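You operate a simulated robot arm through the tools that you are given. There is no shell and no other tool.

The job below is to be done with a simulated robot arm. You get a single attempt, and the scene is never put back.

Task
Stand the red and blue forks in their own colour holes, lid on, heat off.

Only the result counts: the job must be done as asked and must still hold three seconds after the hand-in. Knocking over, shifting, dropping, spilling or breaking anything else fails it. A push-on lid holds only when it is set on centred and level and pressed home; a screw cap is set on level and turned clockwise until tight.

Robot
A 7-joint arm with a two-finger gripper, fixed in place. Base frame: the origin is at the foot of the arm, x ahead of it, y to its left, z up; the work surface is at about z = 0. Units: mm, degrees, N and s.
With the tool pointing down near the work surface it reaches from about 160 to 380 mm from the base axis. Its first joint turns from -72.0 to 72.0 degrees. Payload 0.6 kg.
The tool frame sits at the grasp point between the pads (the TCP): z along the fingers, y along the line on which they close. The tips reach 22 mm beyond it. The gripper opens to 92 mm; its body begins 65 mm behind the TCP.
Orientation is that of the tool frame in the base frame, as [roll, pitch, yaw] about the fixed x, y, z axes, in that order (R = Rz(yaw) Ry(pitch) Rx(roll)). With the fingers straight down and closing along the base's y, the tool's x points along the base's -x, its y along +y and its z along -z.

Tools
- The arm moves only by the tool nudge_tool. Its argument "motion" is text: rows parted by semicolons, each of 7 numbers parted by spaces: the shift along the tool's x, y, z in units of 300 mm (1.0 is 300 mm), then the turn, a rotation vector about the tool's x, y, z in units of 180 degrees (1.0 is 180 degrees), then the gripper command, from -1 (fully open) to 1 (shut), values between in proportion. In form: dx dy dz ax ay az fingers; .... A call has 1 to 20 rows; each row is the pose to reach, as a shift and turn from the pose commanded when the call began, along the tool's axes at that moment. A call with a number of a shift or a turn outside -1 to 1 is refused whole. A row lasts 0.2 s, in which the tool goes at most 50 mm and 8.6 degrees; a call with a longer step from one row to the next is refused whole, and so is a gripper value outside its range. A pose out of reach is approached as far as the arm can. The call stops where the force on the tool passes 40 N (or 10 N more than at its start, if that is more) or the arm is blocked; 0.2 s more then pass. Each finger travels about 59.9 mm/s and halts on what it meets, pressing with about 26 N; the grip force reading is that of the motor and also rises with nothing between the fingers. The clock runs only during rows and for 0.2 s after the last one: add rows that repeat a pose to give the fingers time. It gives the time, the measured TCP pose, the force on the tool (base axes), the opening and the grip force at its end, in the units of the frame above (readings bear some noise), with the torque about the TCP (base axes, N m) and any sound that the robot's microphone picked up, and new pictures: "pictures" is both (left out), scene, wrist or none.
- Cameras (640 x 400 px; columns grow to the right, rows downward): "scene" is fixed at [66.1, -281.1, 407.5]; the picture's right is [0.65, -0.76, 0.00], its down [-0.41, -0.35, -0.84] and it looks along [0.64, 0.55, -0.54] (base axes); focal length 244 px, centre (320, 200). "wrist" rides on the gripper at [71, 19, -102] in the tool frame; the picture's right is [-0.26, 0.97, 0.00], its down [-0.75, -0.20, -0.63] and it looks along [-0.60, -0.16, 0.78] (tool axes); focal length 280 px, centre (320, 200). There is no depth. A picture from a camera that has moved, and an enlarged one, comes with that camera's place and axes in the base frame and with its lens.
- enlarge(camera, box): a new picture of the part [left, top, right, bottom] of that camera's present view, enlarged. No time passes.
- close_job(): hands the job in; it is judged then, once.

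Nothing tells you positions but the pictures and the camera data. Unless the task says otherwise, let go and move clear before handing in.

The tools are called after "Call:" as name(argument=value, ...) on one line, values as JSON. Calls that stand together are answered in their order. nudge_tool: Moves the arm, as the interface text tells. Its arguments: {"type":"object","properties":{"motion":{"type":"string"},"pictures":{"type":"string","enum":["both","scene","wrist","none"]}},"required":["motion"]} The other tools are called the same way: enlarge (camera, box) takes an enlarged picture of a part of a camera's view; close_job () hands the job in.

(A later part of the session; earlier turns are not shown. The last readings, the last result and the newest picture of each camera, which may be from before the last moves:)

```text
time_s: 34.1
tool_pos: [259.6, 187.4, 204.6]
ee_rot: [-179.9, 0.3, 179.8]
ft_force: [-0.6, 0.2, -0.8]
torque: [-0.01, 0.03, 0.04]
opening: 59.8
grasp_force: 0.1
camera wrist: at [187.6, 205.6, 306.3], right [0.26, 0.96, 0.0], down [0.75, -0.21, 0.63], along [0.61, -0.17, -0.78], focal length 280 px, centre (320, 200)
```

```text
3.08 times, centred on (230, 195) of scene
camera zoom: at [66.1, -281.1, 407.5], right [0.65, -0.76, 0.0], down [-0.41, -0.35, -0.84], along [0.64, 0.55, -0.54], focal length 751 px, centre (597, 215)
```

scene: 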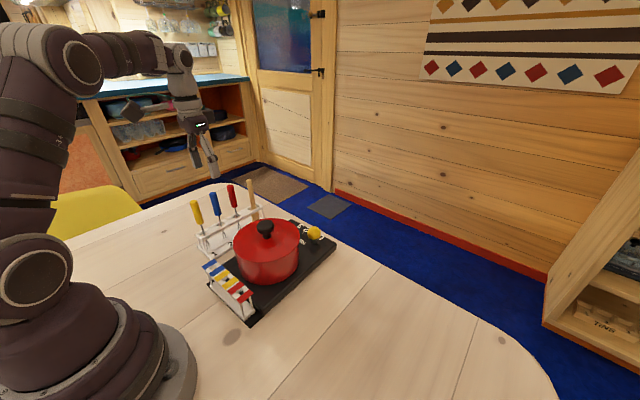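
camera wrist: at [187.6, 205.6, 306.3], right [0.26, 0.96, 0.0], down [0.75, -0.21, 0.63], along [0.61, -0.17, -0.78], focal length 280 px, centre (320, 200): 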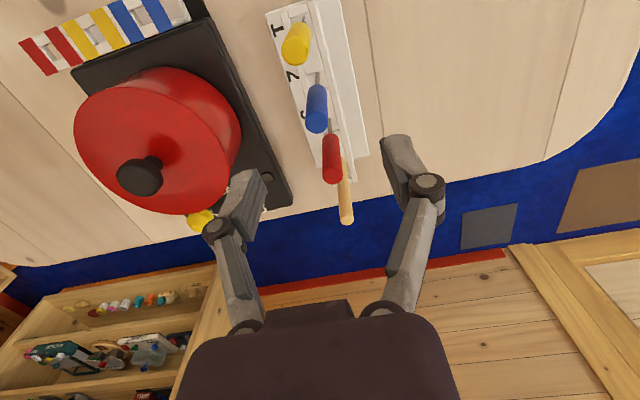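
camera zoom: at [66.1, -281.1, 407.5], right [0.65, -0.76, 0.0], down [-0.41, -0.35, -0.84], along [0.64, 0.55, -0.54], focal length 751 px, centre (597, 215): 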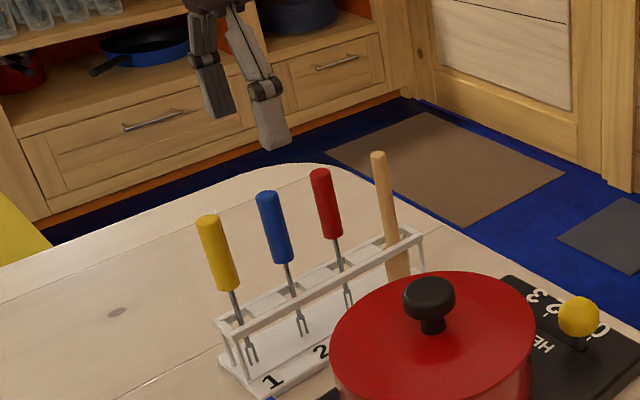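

The blue handle is about 2 mm to −y of the tool axis. I'll correct that and descend around the handle.

Call:
nudge_tool(motion="0.0023 -0.0067 0.06 0 0 0 -0.3; 0.0023 -0.0067 0.14 0 0 0 -0.3; 0.0023 -0.0067 0.22 0 0 0 -0.3; 0.0023 -0.0067 0.3 0 0 0 -0.3; 0.0023 -0.0067 0.3 0 0 0 -0.3; 0.0023 -0.0067 0.3 0 0 0 -0.3")

Call:
enlarge(camera="wrist", box=[220, 60, 420, 220])

Call:
enlarge(camera="scene", box=[180, 150, 270, 270])

```text
time_s: 35.5
tool_pos: [260.0, 183.4, 115.3]
ee_rot: [-180.0, 0.3, 179.9]
ft_force: [-0.1, 0.1, -0.1]
torque: [-0.01, 0.0, 0.01]
opening: 59.7
grasp_force: 0.1
camera wrist: at [188.1, 201.8, 216.6], right [0.26, 0.96, 0.0], down [0.75, -0.21, 0.63], along [0.61, -0.17, -0.78], focal length 280 px, centre (320, 200)
```

scene: 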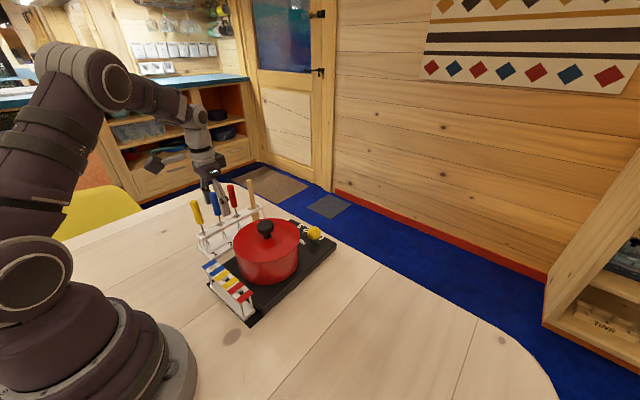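
wrist: 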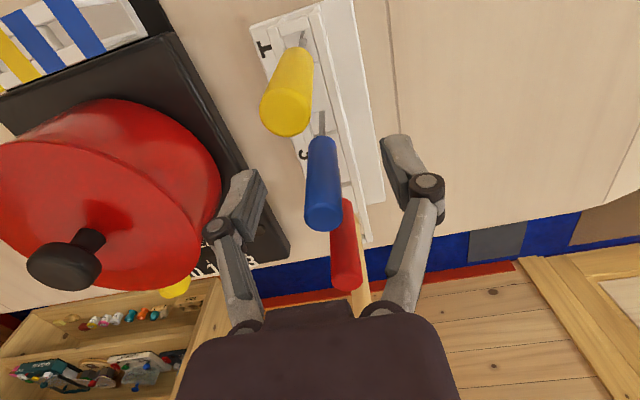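

```text
2.50 times, centred on (320, 140) of wrist
camera zoom: at [188.1, 201.8, 216.6], right [0.26, 0.96, 0.0], down [0.75, -0.21, 0.63], along [0.61, -0.17, -0.78], focal length 701 px, centre (320, 350)
```

zoom: 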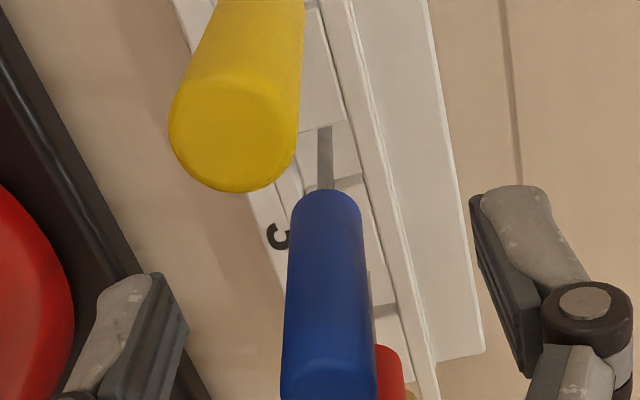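

```text
3.33 times, centred on (225, 210) of scene
camera zoom: at [66.1, -281.1, 407.5], right [0.65, -0.76, 0.0], down [-0.41, -0.35, -0.84], along [0.64, 0.55, -0.54], focal length 813 px, centre (637, 167)
```

zoom: 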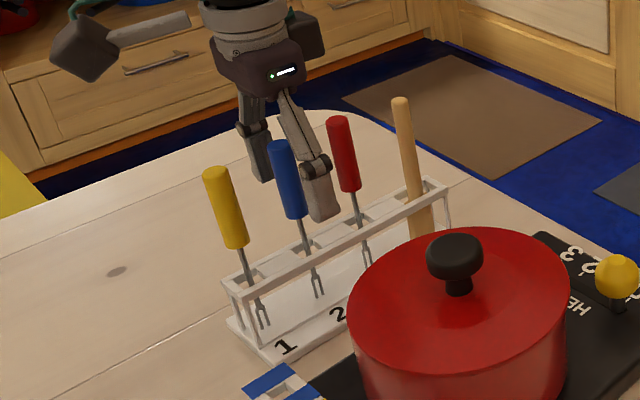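

I'll check the alignment at the handle's top face before closing.

Call:
enlarge(camera="wrist", box=[270, 170, 380, 250])

```text
5.00 times, centred on (325, 210) of wrist
camera zoom: at [188.1, 201.8, 216.6], right [0.26, 0.96, 0.0], down [0.75, -0.21, 0.63], along [0.61, -0.17, -0.78], focal length 1402 px, centre (295, 150)
```

zoom: 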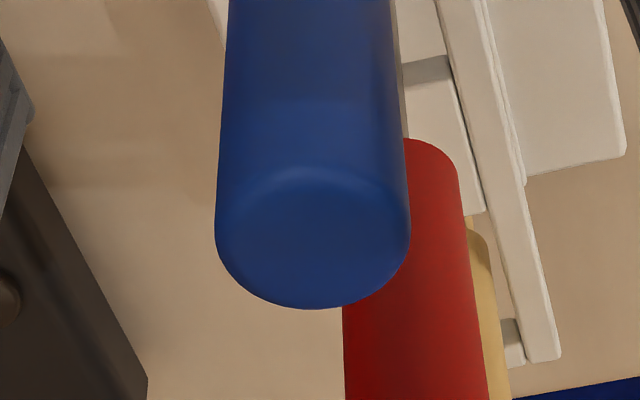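

The offset is about (−0.6, +1.4) mm. I'll correct it and close on the handle.

Call:
nudge_tool(motion="0.002 0.0045 0.01 0 0 0 -0.3; 0.002 0.0045 0.01 0 0 0 0; 0.002 0.0045 0.01 0 0 0 0.4; 0.002 0.0045 0.01 0 0 0 0.8; 0.002 0.0045 0.01 0 0 0 0.8; 0.002 0.0045 0.01 0 0 0 0.8")

Call:
enlarge(camera="wrist", box=[250, 100, 390, 250])

Call:
enlarge(camera="scene", box=[180, 150, 270, 270])

```text
time_s: 36.9
tool_pos: [258.8, 184.0, 112.3]
ee_rot: [-180.0, 0.4, 179.8]
ft_force: [-0.4, 0.2, 0.2]
torque: [0.02, 0.0, 0.0]
opening: 13.0
grasp_force: 26.0
camera wrist: at [187.3, 203.6, 213.6], right [0.26, 0.96, 0.0], down [0.75, -0.21, 0.63], along [0.61, -0.17, -0.78], focal length 280 px, centre (320, 200)
```

scene: 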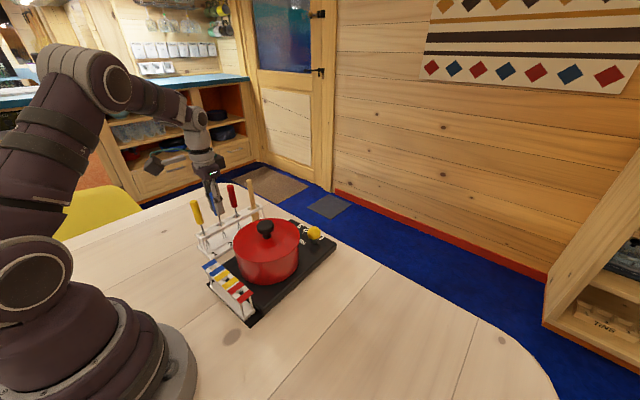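
wrist: 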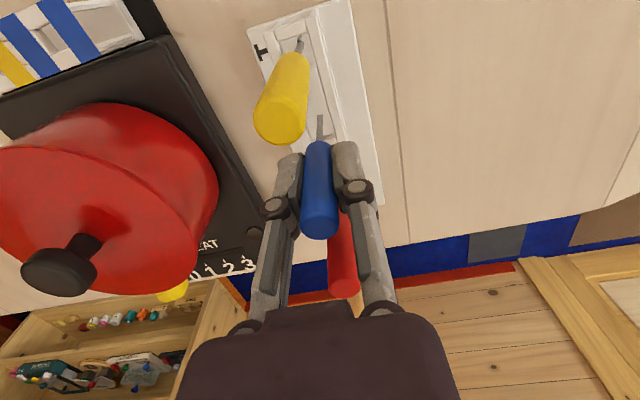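

```text
2.67 times, centred on (320, 175) of wrist
camera zoom: at [187.3, 203.6, 213.6], right [0.26, 0.96, 0.0], down [0.75, -0.21, 0.63], along [0.61, -0.17, -0.78], focal length 748 px, centre (320, 267)
```

zoom: 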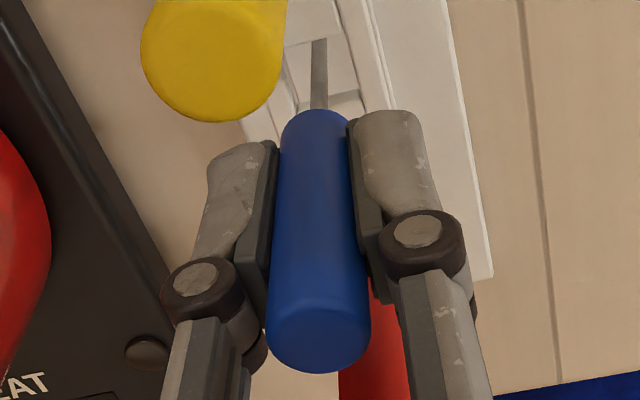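

```text
3.33 times, centred on (225, 210) of scene
camera zoom: at [66.1, -281.1, 407.5], right [0.65, -0.76, 0.0], down [-0.41, -0.35, -0.84], along [0.64, 0.55, -0.54], focal length 813 px, centre (637, 167)
```

zoom: 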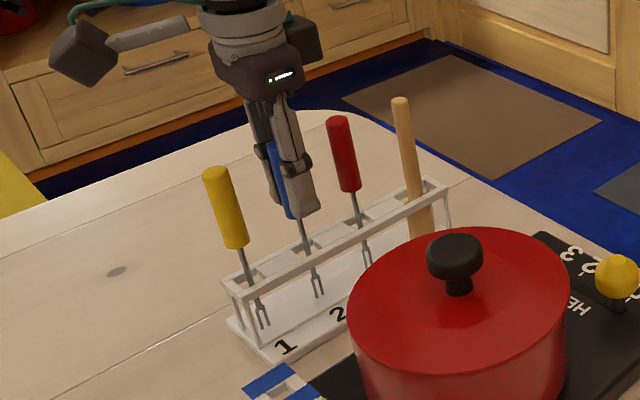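

The blue fork is gripped at 13 mm opening. I'll lift straight up 85 mm.

Call:
nudge_tool(motion="0 0 -0.03 0 0 0 0.8; 0 0 -0.08 0 0 0 0.8; 0 0 -0.14 0 0 0 0.8; 0 0 -0.21 0 0 0 0.8; 0 0 -0.2833 0 0 0 0.8; 0 0 -0.2833 0 0 0 0.8")

Call:
enlarge(camera="scene", box=[180, 110, 280, 260])

Call:
enlarge(camera="wrist", box=[250, 60, 390, 250])

```text
time_s: 38.3
tool_pos: [258.8, 184.8, 197.9]
ee_rot: [-180.0, 0.2, 179.9]
ft_force: [1.3, 0.2, -0.7]
torque: [0.02, 0.02, -0.03]
opening: 13.3
grasp_force: 26.3
camera wrist: at [187.2, 203.3, 299.2], right [0.26, 0.96, 0.0], down [0.75, -0.21, 0.63], along [0.61, -0.17, -0.78], focal length 280 px, centre (320, 200)
```

scene: 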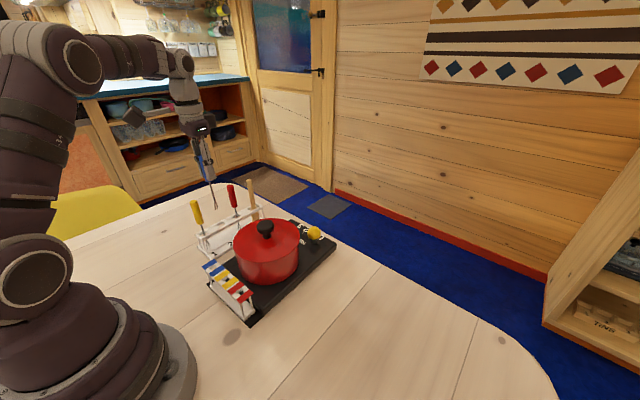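
wrist: 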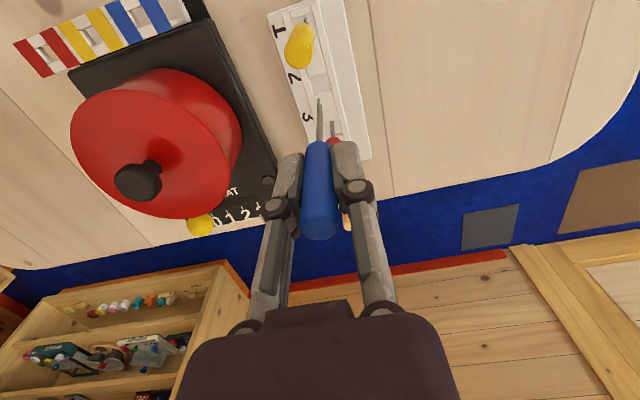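

```text
2.67 times, centred on (230, 185) of scene
camera zoom: at [66.1, -281.1, 407.5], right [0.65, -0.76, 0.0], down [-0.41, -0.35, -0.84], along [0.64, 0.55, -0.54], focal length 651 px, centre (560, 240)
```

zoom: 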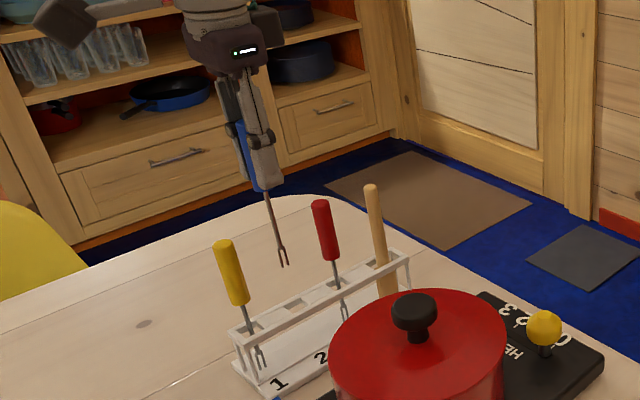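

```text
2.11 times, centred on (320, 155) of wrist
camera zoom: at [187.2, 203.3, 299.2], right [0.26, 0.96, 0.0], down [0.75, -0.21, 0.63], along [0.61, -0.17, -0.78], focal length 590 px, centre (320, 295)
```

zoom: 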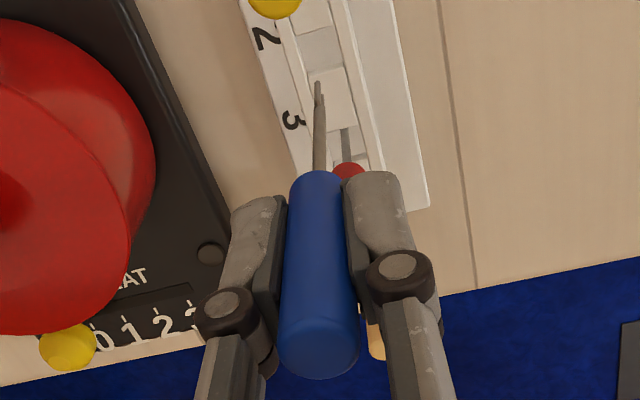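

The blue fork is free and hanging straight. I'll carry it to above the blue hole at about (175.7, 71.4).

Call:
nudge_tool(motion="0.069 -0.0943 0 0 0 0 0.8; 0.138 -0.1885 0 0 0 0 0.8; 0.207 -0.2828 0.02 0 0 0 0.8; 0.276 -0.377 0.0583 0 0 0 0.8; 0.276 -0.377 0.0583 0 0 0 0.8; 0.276 -0.377 0.0583 0 0 0 0.8; 0.276 -0.377 0.0583 0 0 0 0.8")

Call:
enlarge(camera="scene", box=[190, 220, 260, 310])

Call:
enlarge(camera="wrist", box=[250, 40, 390, 190])

```text
time_s: 39.9
tool_pos: [173.3, 71.7, 178.5]
ee_rot: [180.0, 0.3, 179.8]
ft_force: [0.6, 0.9, -0.6]
torque: [0.01, 0.0, -0.01]
opening: 12.9
grasp_force: 25.9
camera wrist: at [101.9, 90.2, 280.0], right [0.26, 0.96, 0.0], down [0.75, -0.21, 0.63], along [0.61, -0.17, -0.78], focal length 280 px, centre (320, 200)
```

scene: 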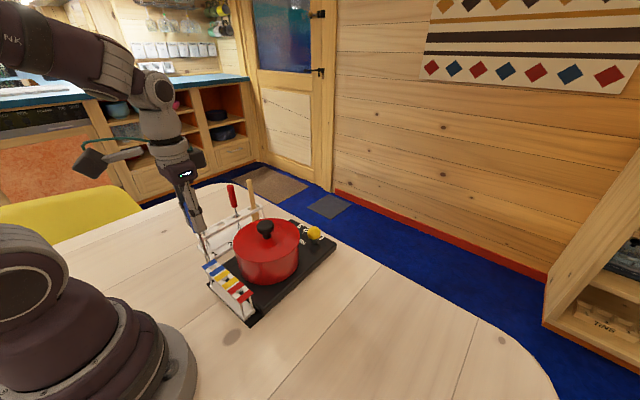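
wrist: 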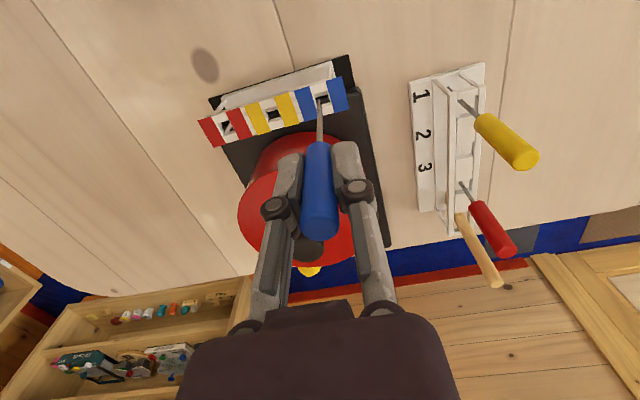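

```text
4.44 times, centred on (225, 265) of scene
camera zoom: at [66.1, -281.1, 407.5], right [0.65, -0.76, 0.0], down [-0.41, -0.35, -0.84], along [0.64, 0.55, -0.54], focal length 1085 px, centre (742, -89)
```

zoom: 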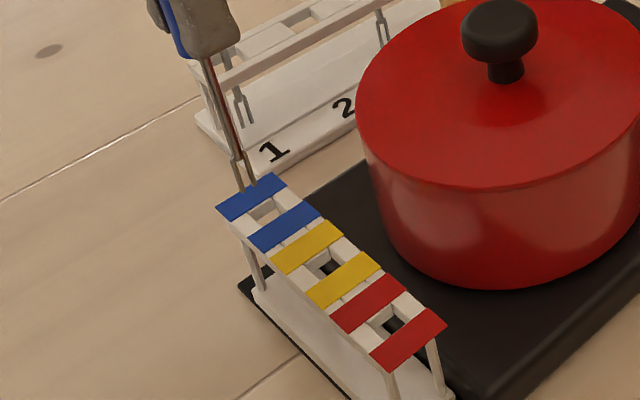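

```text
2.67 times, centred on (320, 115) of wrist
camera zoom: at [101.9, 90.2, 280.0], right [0.26, 0.96, 0.0], down [0.75, -0.21, 0.63], along [0.61, -0.17, -0.78], focal length 748 px, centre (320, 427)
```

zoom: 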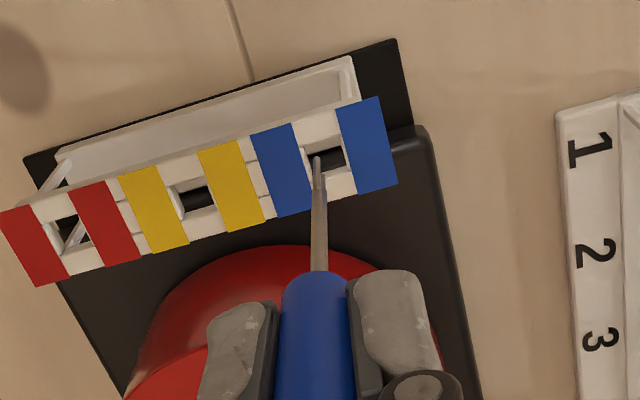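

The fork tip is near the blue hole. I'll zoom in both views to find the offset.

Call:
enlarge(camera="wrist", box=[295, 75, 355, 125])

Call:
enlarge(camera="scene", box=[205, 245, 240, 280])

```text
8.00 times, centred on (325, 100) of wrist
camera zoom: at [101.9, 90.2, 280.0], right [0.26, 0.96, 0.0], down [0.75, -0.21, 0.63], along [0.61, -0.17, -0.78], focal length 2243 px, centre (280, 1000)
```

zoom: 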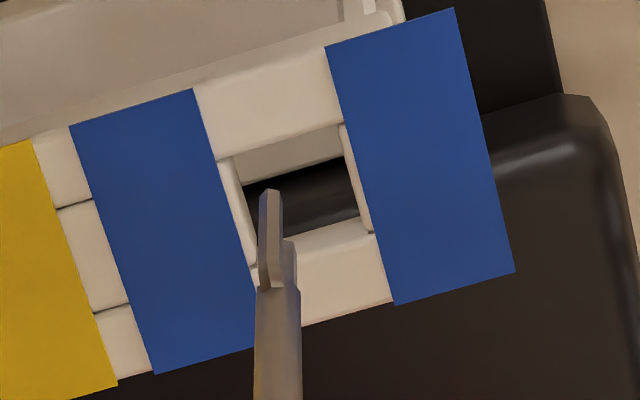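

```text
11.43 times, centred on (222, 262) of scene
camera zoom: at [66.1, -281.1, 407.5], right [0.65, -0.76, 0.0], down [-0.41, -0.35, -0.84], along [0.64, 0.55, -0.54], focal length 2789 px, centre (1434, -514)
```

zoom: 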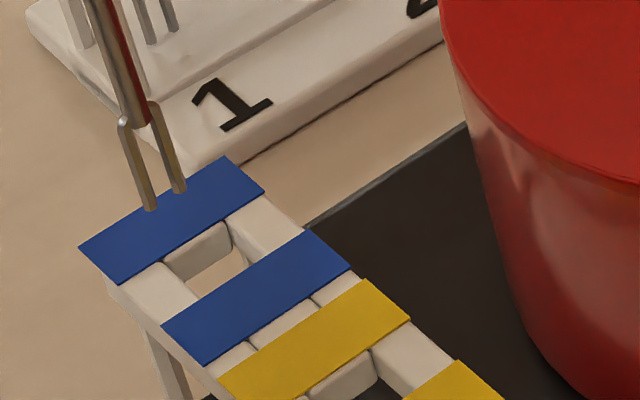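

The tip is about 4 mm short in x and 0.6 mm short in y. I'll correct that, lower about 8 mm and re-check.

Call:
nudge_tool(motion="-0.007 0.001 0.01 0 0 0 0.8; -0.014 0.002 0.027 0 0 0 0.8; -0.014 0.002 0.027 0 0 0 0.8; -0.014 0.002 0.027 0 0 0 0.8", pictures="none")

Call:
enlarge(camera="wrist", box=[295, 75, 355, 125])

Call:
enlarge(camera="scene", box=[205, 245, 240, 280])

```text
time_s: 40.9
tool_pos: [178.3, 72.3, 171.4]
ee_rot: [179.9, 0.3, 179.9]
ft_force: [-1.0, -0.2, -0.6]
torque: [0.0, -0.02, 0.01]
opening: 13.1
grasp_force: 26.0
```

```text
8.00 times, centred on (325, 100) of wrist
camera zoom: at [106.8, 90.8, 272.6], right [0.26, 0.96, 0.0], down [0.75, -0.21, 0.63], along [0.61, -0.17, -0.78], focal length 2243 px, centre (280, 1000)
```

zoom: 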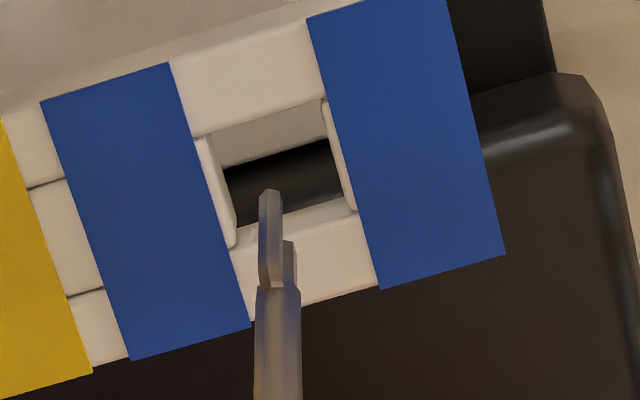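

```text
11.43 times, centred on (222, 262) of scene
camera zoom: at [66.1, -281.1, 407.5], right [0.65, -0.76, 0.0], down [-0.41, -0.35, -0.84], along [0.64, 0.55, -0.54], focal length 2789 px, centre (1434, -514)
```

zoom: 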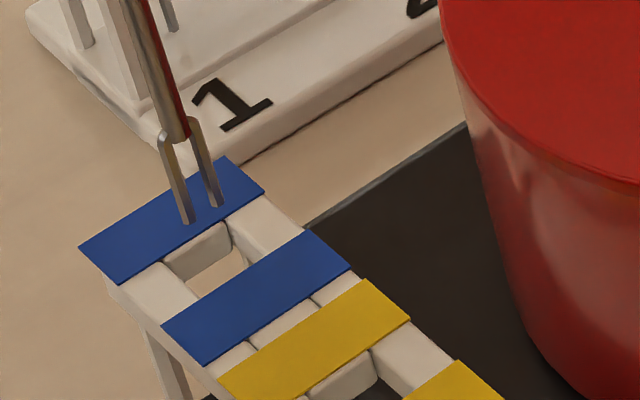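

The tip now lines up with the hole to within about 0.7 mm. I'll trim x by −0.6 mm and start inserting.

Call:
nudge_tool(motion="0.002 0 0.0 0 0 0 0.8; 0.002 0 0.02 0 0 0 0.8; 0.002 0 0.04 0 0 0 0.8; 0.002 0 0.06 0 0 0 0.8; 0.002 0 0.06 0 0 0 0.8", pictures="none")

Call:
enlarge(camera="wrist", box=[295, 75, 355, 125])

Call:
enlarge(camera="scene", box=[205, 245, 240, 280])

```text
time_s: 42.1
tool_pos: [179.4, 72.8, 153.2]
ee_rot: [-180.0, 0.3, 179.9]
ft_force: [-0.3, 0.1, 0.2]
torque: [-0.03, 0.0, 0.0]
opening: 13.0
grasp_force: 26.6
```

```text
8.00 times, centred on (325, 100) of wrist
camera zoom: at [107.0, 90.8, 254.2], right [0.26, 0.96, 0.0], down [0.75, -0.21, 0.63], along [0.61, -0.17, -0.78], focal length 2243 px, centre (280, 1000)
```

zoom: 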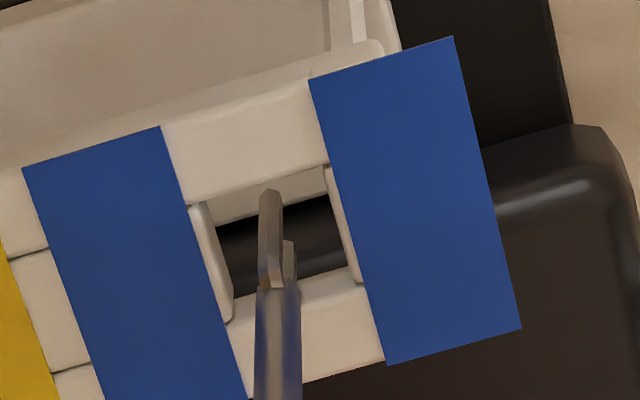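

```text
11.43 times, centred on (222, 262) of scene
camera zoom: at [66.1, -281.1, 407.5], right [0.65, -0.76, 0.0], down [-0.41, -0.35, -0.84], along [0.64, 0.55, -0.54], focal length 2789 px, centre (1434, -514)
```

zoom: 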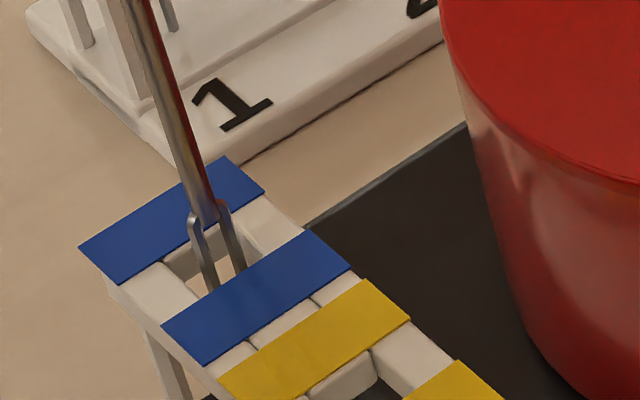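

The tines are inside the blue hole with no contact force. I'll continue lowering.

Call:
nudge_tool(motion="0.0017 0 0.025 0 0 0 0.8; 0.0017 0 0.05 0 0 0 0.8; 0.0017 0 0.075 0 0 0 0.8; 0.0017 0 0.1 0 0 0 0.8; 0.0017 0 0.11 0 0 0 0.8; 0.0017 0 0.11 0 0 0 0.8", pictures="none")

Call:
enlarge(camera="scene", box=[190, 220, 260, 310])

Call:
enlarge(camera="wrist", box=[250, 40, 390, 190])

```text
time_s: 43.5
tool_pos: [179.1, 73.2, 121.6]
ee_rot: [180.0, 0.3, 179.9]
ft_force: [1.0, 0.0, 0.1]
torque: [0.01, 0.04, 0.01]
opening: 13.0
grasp_force: 25.6
```

```text
4.44 times, centred on (225, 265) of scene
camera zoom: at [66.1, -281.1, 407.5], right [0.65, -0.76, 0.0], down [-0.41, -0.35, -0.84], along [0.64, 0.55, -0.54], focal length 1085 px, centre (742, -89)
```

zoom: 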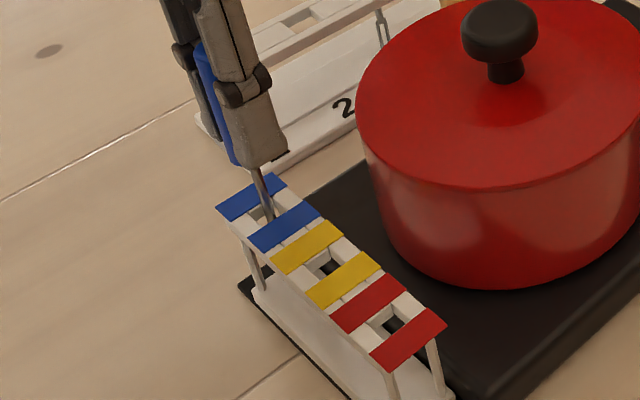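

```text
2.67 times, centred on (320, 115) of wrist
camera zoom: at [106.5, 90.8, 221.9], right [0.26, 0.96, 0.0], down [0.75, -0.21, 0.63], along [0.61, -0.17, -0.78], focal length 748 px, centre (320, 427)
```

zoom: 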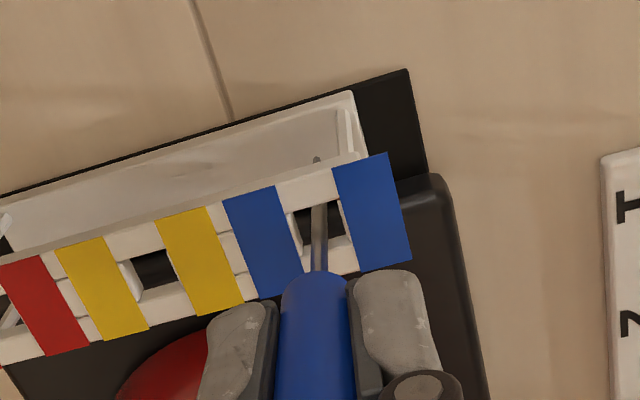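

There's still no contact at tip z≈20. I'll lower in 2 mm steps until it touches the base.

Call:
nudge_tool(motion="0 0 0.006 0 0 0 0.8; 0 0 0.012 0 0 0 0.8; 0 0 0.018 0 0 0 0.8; 0 0 0.018 0 0 0 0.8", pictures="none")

Call:
enlarge(camera="wrist", box=[280, 50, 360, 130])

```text
time_s: 44.5
tool_pos: [178.7, 71.8, 114.9]
ee_rot: [-180.0, 0.3, 179.8]
ft_force: [0.9, 0.5, 0.1]
torque: [0.0, 0.03, -0.02]
opening: 12.8
grasp_force: 25.7
```

```text
5.00 times, centred on (320, 90) of wrist
camera zoom: at [106.7, 90.7, 216.5], right [0.26, 0.96, 0.0], down [0.75, -0.21, 0.63], along [0.61, -0.17, -0.78], focal length 1402 px, centre (320, 750)
```

zoom: 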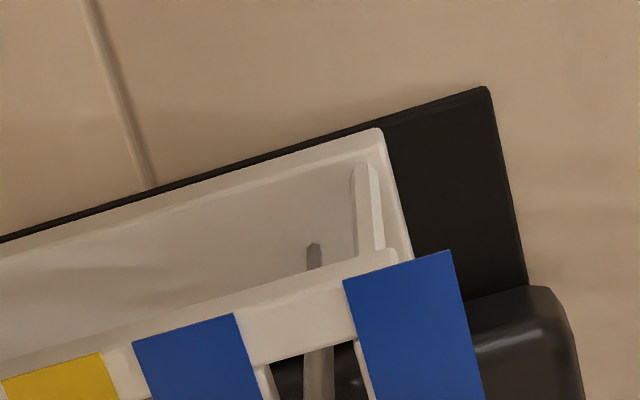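

The tine is visible just above the tray floor. I'll continue gently.

Call:
nudge_tool(motion="0 0 0.005 0 0 0 0.8; 0 0 0.01 0 0 0 0.8; 0 0 0.015 0 0 0 0.8; 0 0 0.015 0 0 0 0.8", pictures="none")

Call:
enlarge(camera="wrist", box=[280, 50, 360, 130])

```text
time_s: 45.5
tool_pos: [178.2, 72.3, 110.6]
ee_rot: [-179.9, 0.4, 179.9]
ft_force: [0.6, -0.3, 21.0]
torque: [0.03, -0.09, 0.0]
opening: 13.1
grasp_force: 25.7
```

```text
5.00 times, centred on (320, 90) of wrist
camera zoom: at [107.2, 91.1, 212.0], right [0.26, 0.96, 0.0], down [0.75, -0.21, 0.63], along [0.61, -0.17, -0.78], focal length 1402 px, centre (320, 750)
```

zoom: 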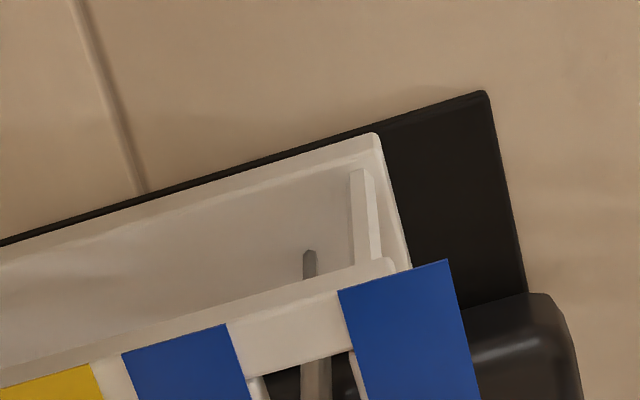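

The tines reached the tray floor with a 21 N contact. I'll back off about 1 mm, open the fingers and rise clear.

Call:
nudge_tool(motion="0 0 -0.0027 0 0 0 0.8; 0 0 -0.004 0 0 0 0.8; 0 0 -0.004 0 0 0 0.6; 0 0 -0.004 0 0 0 0.4; 0 0 -0.004 0 0 0 0.2; 0 0 -0.004 0 0 0 0.2")

Call:
enlarge(camera="scene", box=[180, 190, 260, 300])

Call:
enlarge(camera="wrist", box=[250, 60, 390, 250])

```text
time_s: 46.9
tool_pos: [178.5, 72.8, 111.5]
ee_rot: [-179.9, 0.3, 179.9]
ft_force: [-0.5, -0.4, -1.1]
torque: [0.02, 0.04, 0.01]
opening: 36.7
grasp_force: 0.0
camera wrist: at [106.9, 91.1, 213.8], right [0.26, 0.96, 0.0], down [0.75, -0.21, 0.63], along [0.61, -0.17, -0.78], focal length 280 px, centre (320, 200)
```

scene: 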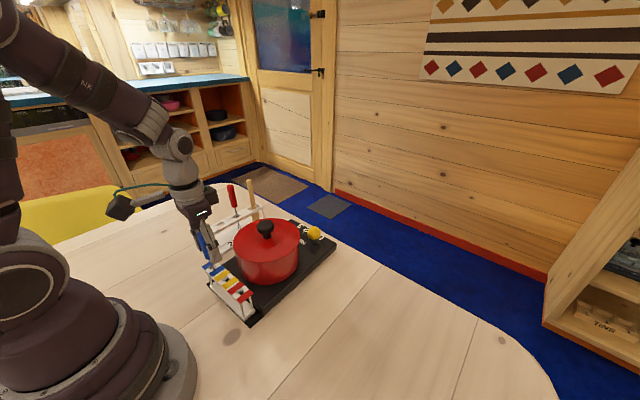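
wrist: 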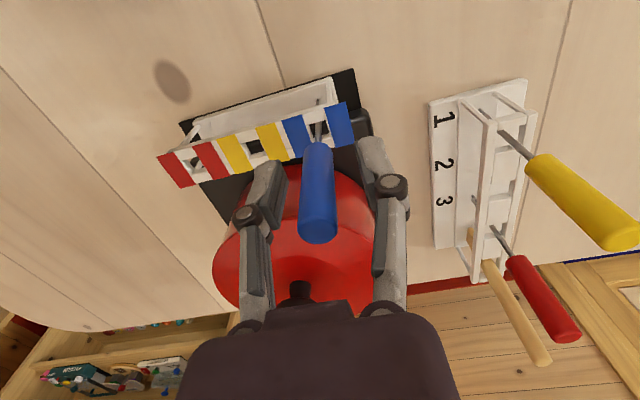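

```text
3.64 times, centred on (220, 245) of scene
camera zoom: at [66.1, -281.1, 407.5], right [0.65, -0.76, 0.0], down [-0.41, -0.35, -0.84], along [0.64, 0.55, -0.54], focal length 887 px, centre (684, 36)
```

zoom: 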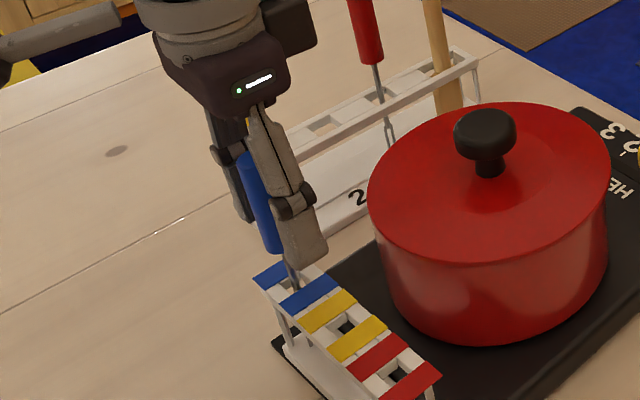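

```text
2.11 times, centred on (320, 155) of wrist
camera zoom: at [106.9, 91.1, 213.8], right [0.26, 0.96, 0.0], down [0.75, -0.21, 0.63], along [0.61, -0.17, -0.78], focal length 590 px, centre (320, 295)
```

zoom: 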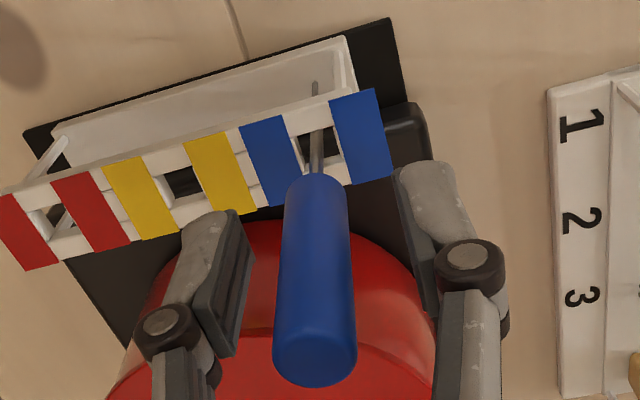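

The blue fork stands on its own. I'll rise straight up clear of it.

Call:
nudge_tool(motion="0 0 -0.06 0 0 0 0.2; 0 0 -0.15 0 0 0 0.2; 0 0 -0.25 0 0 0 0.2; 0 0 -0.3 0 0 0 0.2; 0 0 -0.3 0 0 0 -0.3")

Call:
enlarge(camera="scene", box=[180, 190, 260, 310])

```text
time_s: 48.1
tool_pos: [179.1, 73.3, 203.5]
ee_rot: [180.0, 0.3, 179.9]
ft_force: [-0.6, -0.7, 0.4]
torque: [-0.01, 0.01, 0.01]
opening: 59.9
grasp_force: 0.0
camera wrist: at [106.5, 91.0, 304.0], right [0.26, 0.96, 0.0], down [0.75, -0.21, 0.63], along [0.61, -0.17, -0.78], focal length 280 px, centre (320, 200)
```

scene: 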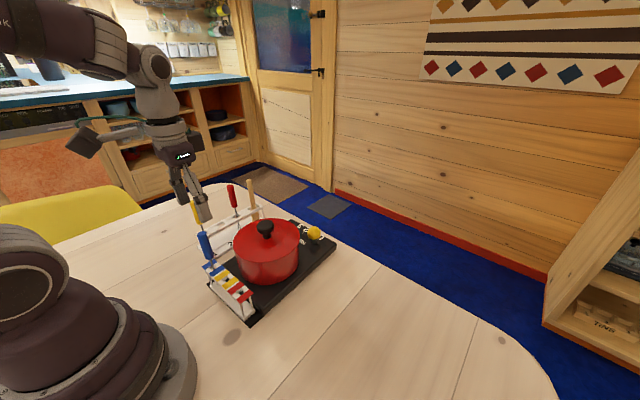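
wrist: 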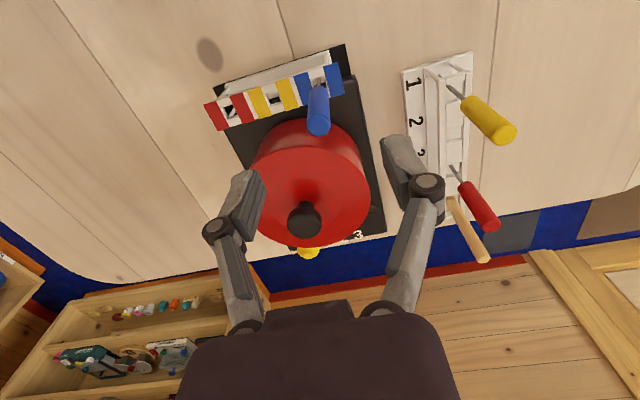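

```text
3.33 times, centred on (220, 250) of scene
camera zoom: at [66.1, -281.1, 407.5], right [0.65, -0.76, 0.0], down [-0.41, -0.35, -0.84], along [0.64, 0.55, -0.54], focal length 813 px, centre (653, 33)
```

zoom: 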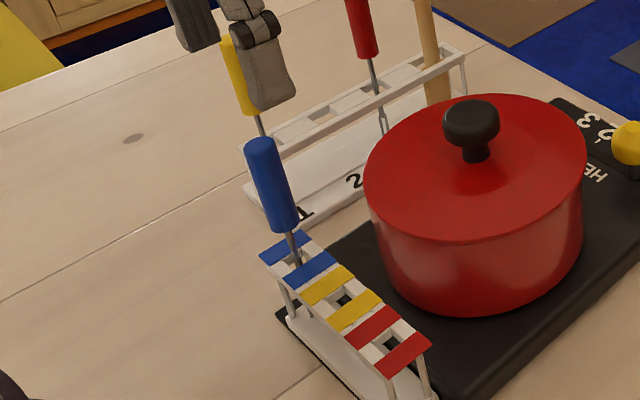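

The blue fork is standing in the blue hole. I'll go to the red fork at about (298, 185).

Call:
nudge_tool(motion="-0.0793 0.0753 0 0 0 0 -0.3; -0.1587 0.1507 0 0 0 0 -0.3; -0.238 0.226 0.015 0 0 0 -0.3; -0.3173 0.3013 0.03 0 0 0 -0.3; -0.3967 0.3767 0.0433 0 0 0 -0.3; -0.3967 0.3767 0.0433 0 0 0 -0.3; -0.3967 0.3767 0.0433 0 0 0 -0.3")

Call:
enlarge(camera="wrist", box=[260, 60, 380, 200])

```text
time_s: 49.7
tool_pos: [296.1, 186.3, 188.7]
ee_rot: [-180.0, 0.3, 179.9]
ft_force: [-0.9, 0.1, 0.0]
torque: [0.01, 0.01, 0.05]
opening: 59.7
grasp_force: 0.0
camera wrist: at [225.3, 203.7, 290.0], right [0.26, 0.96, 0.0], down [0.75, -0.2, 0.63], along [0.61, -0.17, -0.78], focal length 280 px, centre (320, 200)
```

scene: 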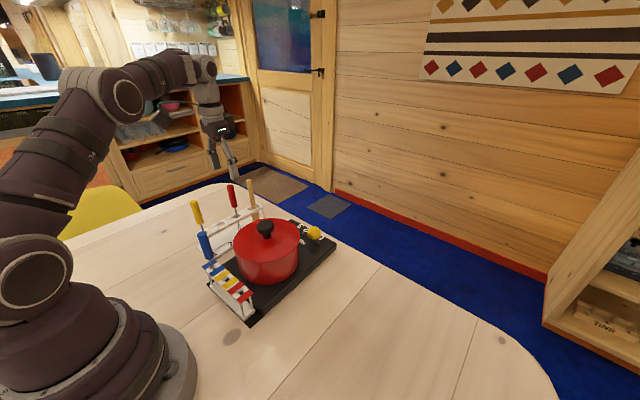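
wrist: 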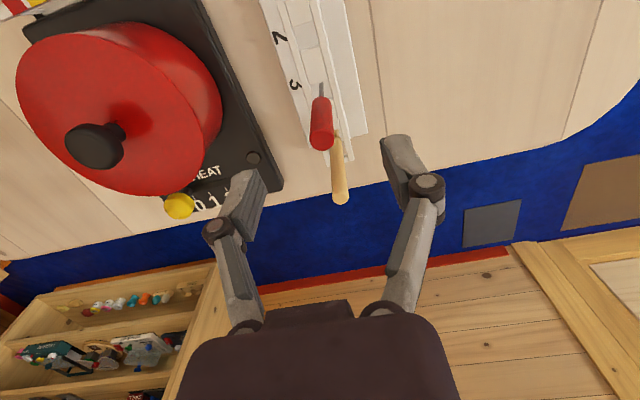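

```text
2.86 times, centred on (320, 130) of wrist
camera zoom: at [225.3, 203.7, 290.0], right [0.26, 0.96, 0.0], down [0.75, -0.2, 0.63], along [0.61, -0.17, -0.78], focal length 801 px, centre (320, 400)
```

zoom: 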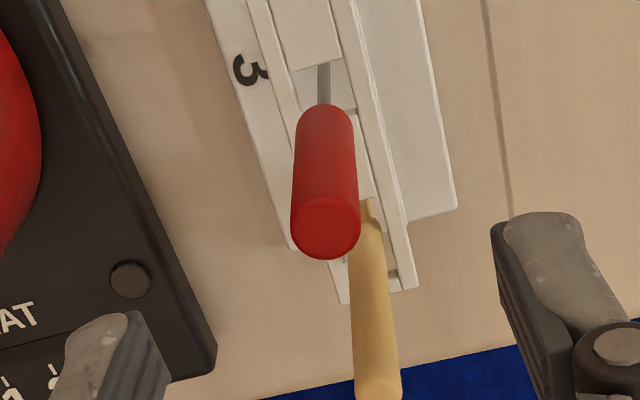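

The red handle is about 3 mm ahead in x. I'll correct that and descend around it.

Call:
nudge_tool(motion="-0.0097 0 0.06 0 0 0 -0.3; -0.0097 0 0.13 0 0 0 -0.3; -0.0097 0 0.2 0 0 0 -0.3; -0.0097 0 0.245 0 0 0 -0.3; -0.0097 0 0.245 0 0 0 -0.3; -0.0097 0 0.245 0 0 0 -0.3")

Call:
enlarge(camera="wrist", box=[260, 120, 380, 250])

Call:
enlarge(camera="scene", box=[190, 150, 280, 270])

```text
time_s: 51.1
tool_pos: [299.9, 185.6, 115.7]
ee_rot: [-180.0, 0.3, 179.8]
ft_force: [-0.2, 0.2, -0.3]
torque: [0.0, 0.01, -0.01]
opening: 59.6
grasp_force: 0.0
camera wrist: at [229.6, 203.6, 216.9], right [0.26, 0.96, 0.0], down [0.75, -0.21, 0.63], along [0.61, -0.17, -0.78], focal length 280 px, centre (320, 200)
```

scene: 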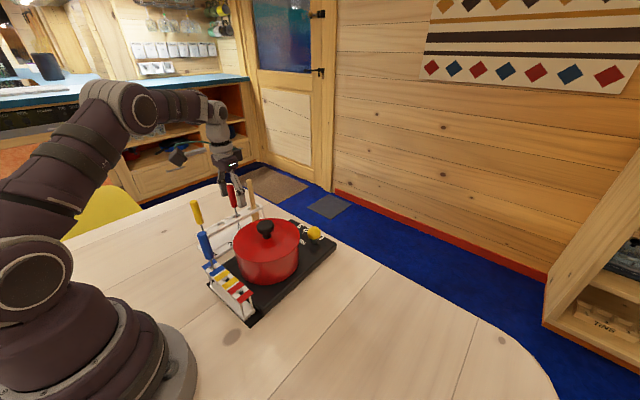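
wrist: 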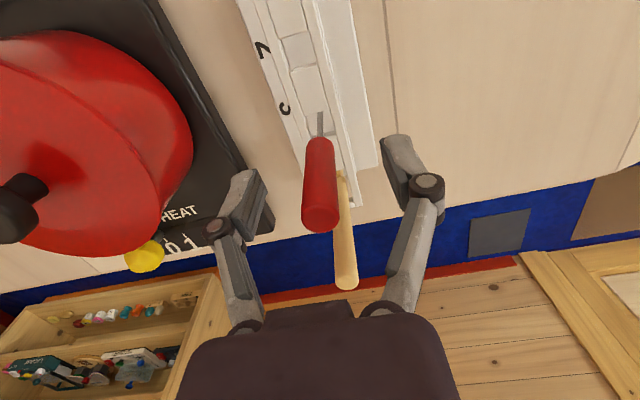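

```text
3.08 times, centred on (320, 185) of wrist
camera zoom: at [229.6, 203.6, 216.9], right [0.26, 0.96, 0.0], down [0.75, -0.21, 0.63], along [0.61, -0.17, -0.78], focal length 863 px, centre (320, 246)
```

zoom: 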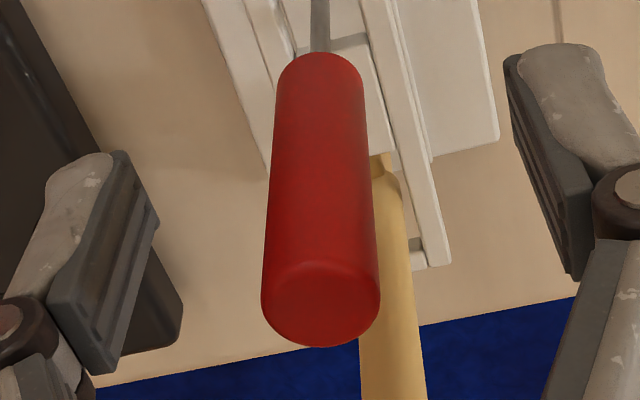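

```text
3.33 times, centred on (235, 210) of scene
camera zoom: at [66.1, -281.1, 407.5], right [0.65, -0.76, 0.0], down [-0.41, -0.35, -0.84], along [0.64, 0.55, -0.54], focal length 813 px, centre (603, 167)
```

zoom: 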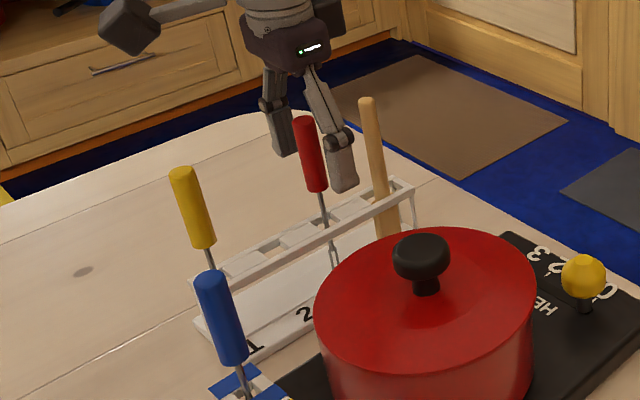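

The red handle is centred between the fingers. I'll close on it.

Call:
nudge_tool(motion="0.002 0 0.01 0 0 0 -0.3; 0.002 0 0.01 0 0 0 0; 0.002 0 0.01 0 0 0 0.4; 0.002 0 0.01 0 0 0 0.8; 0.002 0 0.01 0 0 0 0.8; 0.002 0 0.01 0 0 0 0.8", pictures="wrist")

Call:
enlarge(camera="scene", box=[190, 150, 280, 270])

```text
time_s: 52.5
tool_pos: [300.3, 185.6, 112.1]
ee_rot: [-179.9, 0.3, 179.9]
ft_force: [-0.1, -0.2, -0.1]
torque: [0.01, -0.01, 0.0]
opening: 12.9
grasp_force: 25.9
camera wrist: at [229.1, 203.7, 214.2], right [0.26, 0.96, 0.0], down [0.75, -0.21, 0.63], along [0.61, -0.17, -0.78], focal length 280 px, centre (320, 200)
```

wrist: 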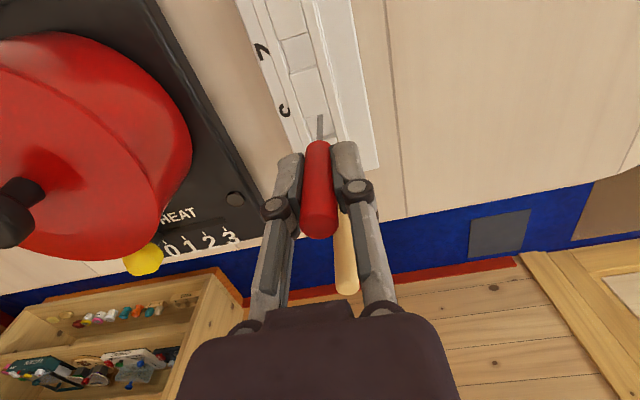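

```text
3.33 times, centred on (235, 210) of scene
camera zoom: at [66.1, -281.1, 407.5], right [0.65, -0.76, 0.0], down [-0.41, -0.35, -0.84], along [0.64, 0.55, -0.54], focal length 813 px, centre (603, 167)
```

zoom: 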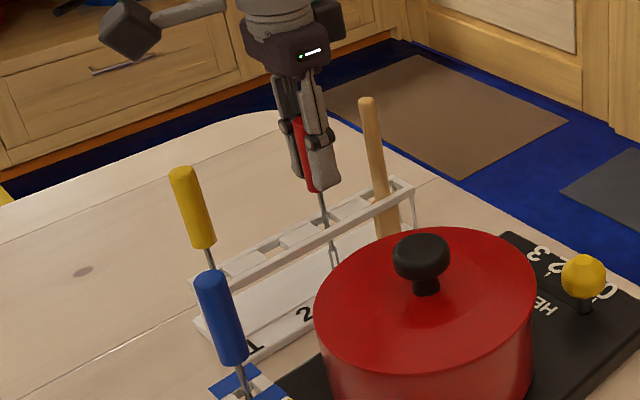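

The red fork is gripped at 12.9 mm. I'll lift it, then move inward and up with its tip above everything else.

Call:
nudge_tool(motion="0 0 -0.03 0 0 0 0.8; 0 0 -0.08 0 0 0 0.8; 0 0 -0.14 0 0 0 0.8; 0 0 -0.2 0 0 0 0.8; 0 0 -0.243 0 0 0 0.8; 0.0667 -0.0729 -0.31 0 0 0 0.8; 0.1333 -0.1458 -0.3767 0 0 0 0.8; 0.2 -0.2187 -0.443 0 0 0 0.8; 0.2 -0.2187 -0.443 0 0 0 0.8")

```text
time_s: 54.5
tool_pos: [237.5, 119.1, 244.7]
ee_rot: [-179.9, 0.3, 179.8]
ft_force: [-0.5, 0.1, -1.1]
torque: [0.0, 0.0, -0.01]
opening: 13.1
grasp_force: 25.6
camera wrist: at [166.5, 137.2, 345.9], right [0.26, 0.96, 0.0], down [0.75, -0.2, 0.63], along [0.61, -0.17, -0.78], focal length 280 px, centre (320, 200)
```

scene: 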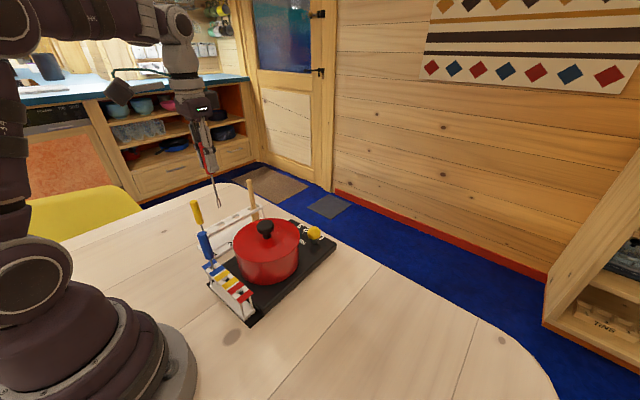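
wrist: 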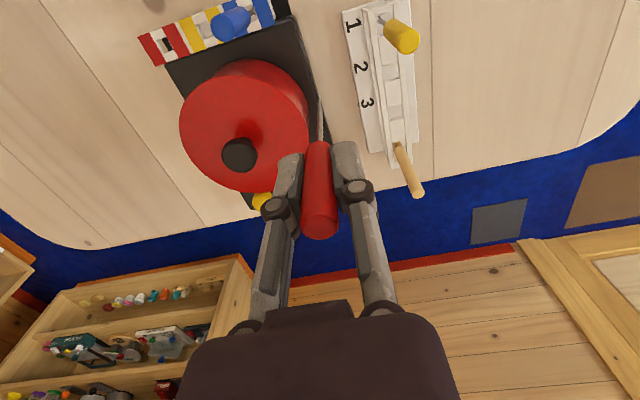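

The red fork is held high. I'll move over the red hole at about (179, −12), then lower to just above it.

Call:
nudge_tool(motion="0.0482 -0.1085 0 0 0 0 0.8; 0.0963 -0.217 0 0 0 0 0.8; 0.1445 -0.3255 0 0 0 0 0.8; 0.1927 -0.434 0 0 0 0 0.8; 0.1927 -0.434 0 0 0 0 0.8; 0.1927 -0.434 0.07 0 0 0 0.8; 0.1927 -0.434 0.14 0 0 0 0.8; 0.1927 -0.434 0.2167 0 0 0 0.8; 0.1927 -0.434 0.2167 0 0 0 0.8; 0.1927 -0.434 0.2167 0 0 0 0.8")

Call:
enlarge(camera="wrist", box=[295, 75, 355, 125])

Call:
enlarge(camera="scene", box=[220, 260, 255, 295])

```text
time_s: 56.7
tool_pos: [180.3, -9.8, 180.4]
ee_rot: [179.9, 0.3, 179.8]
ft_force: [0.2, 0.4, -0.6]
torque: [-0.02, 0.0, -0.01]
opening: 12.9
grasp_force: 26.1
camera wrist: at [109.0, 8.7, 281.5], right [0.26, 0.96, 0.0], down [0.75, -0.21, 0.63], along [0.61, -0.17, -0.78], focal length 280 px, centre (320, 200)
```

scene: 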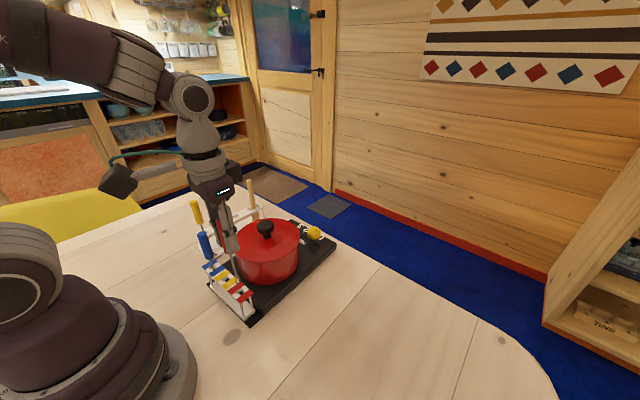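
wrist: 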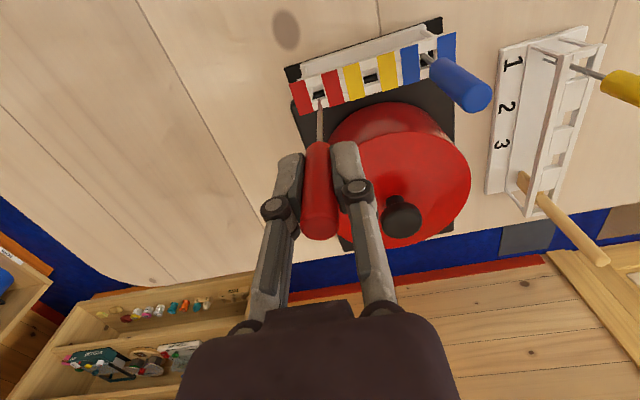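

```text
8.00 times, centred on (325, 100) of wrist
camera zoom: at [109.0, 8.7, 281.5], right [0.26, 0.96, 0.0], down [0.75, -0.21, 0.63], along [0.61, -0.17, -0.78], focal length 2243 px, centre (280, 1000)
```

zoom: 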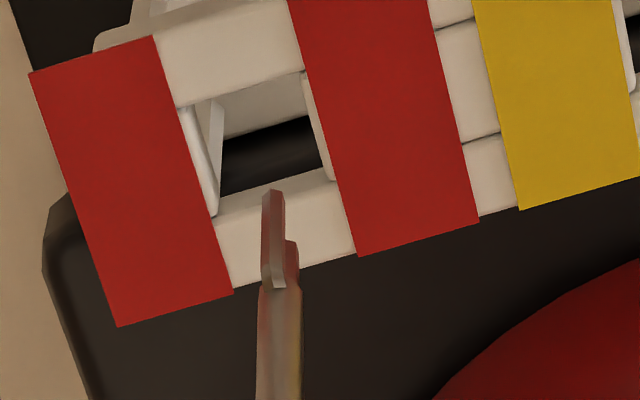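

```text
11.43 times, centred on (238, 278) of scene
camera zoom: at [66.1, -281.1, 407.5], right [0.65, -0.76, 0.0], down [-0.41, -0.35, -0.84], along [0.64, 0.55, -0.54], focal length 2789 px, centre (1263, -686)
```

zoom: 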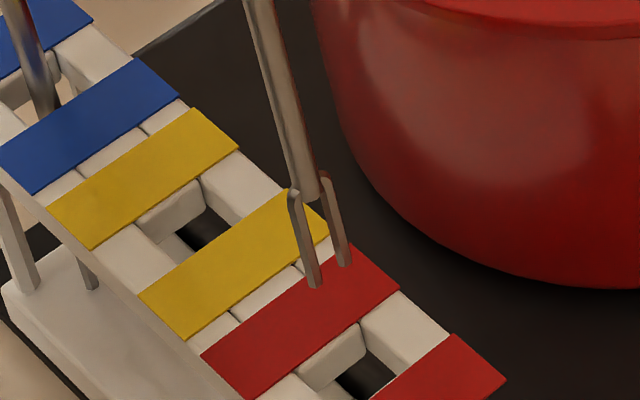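

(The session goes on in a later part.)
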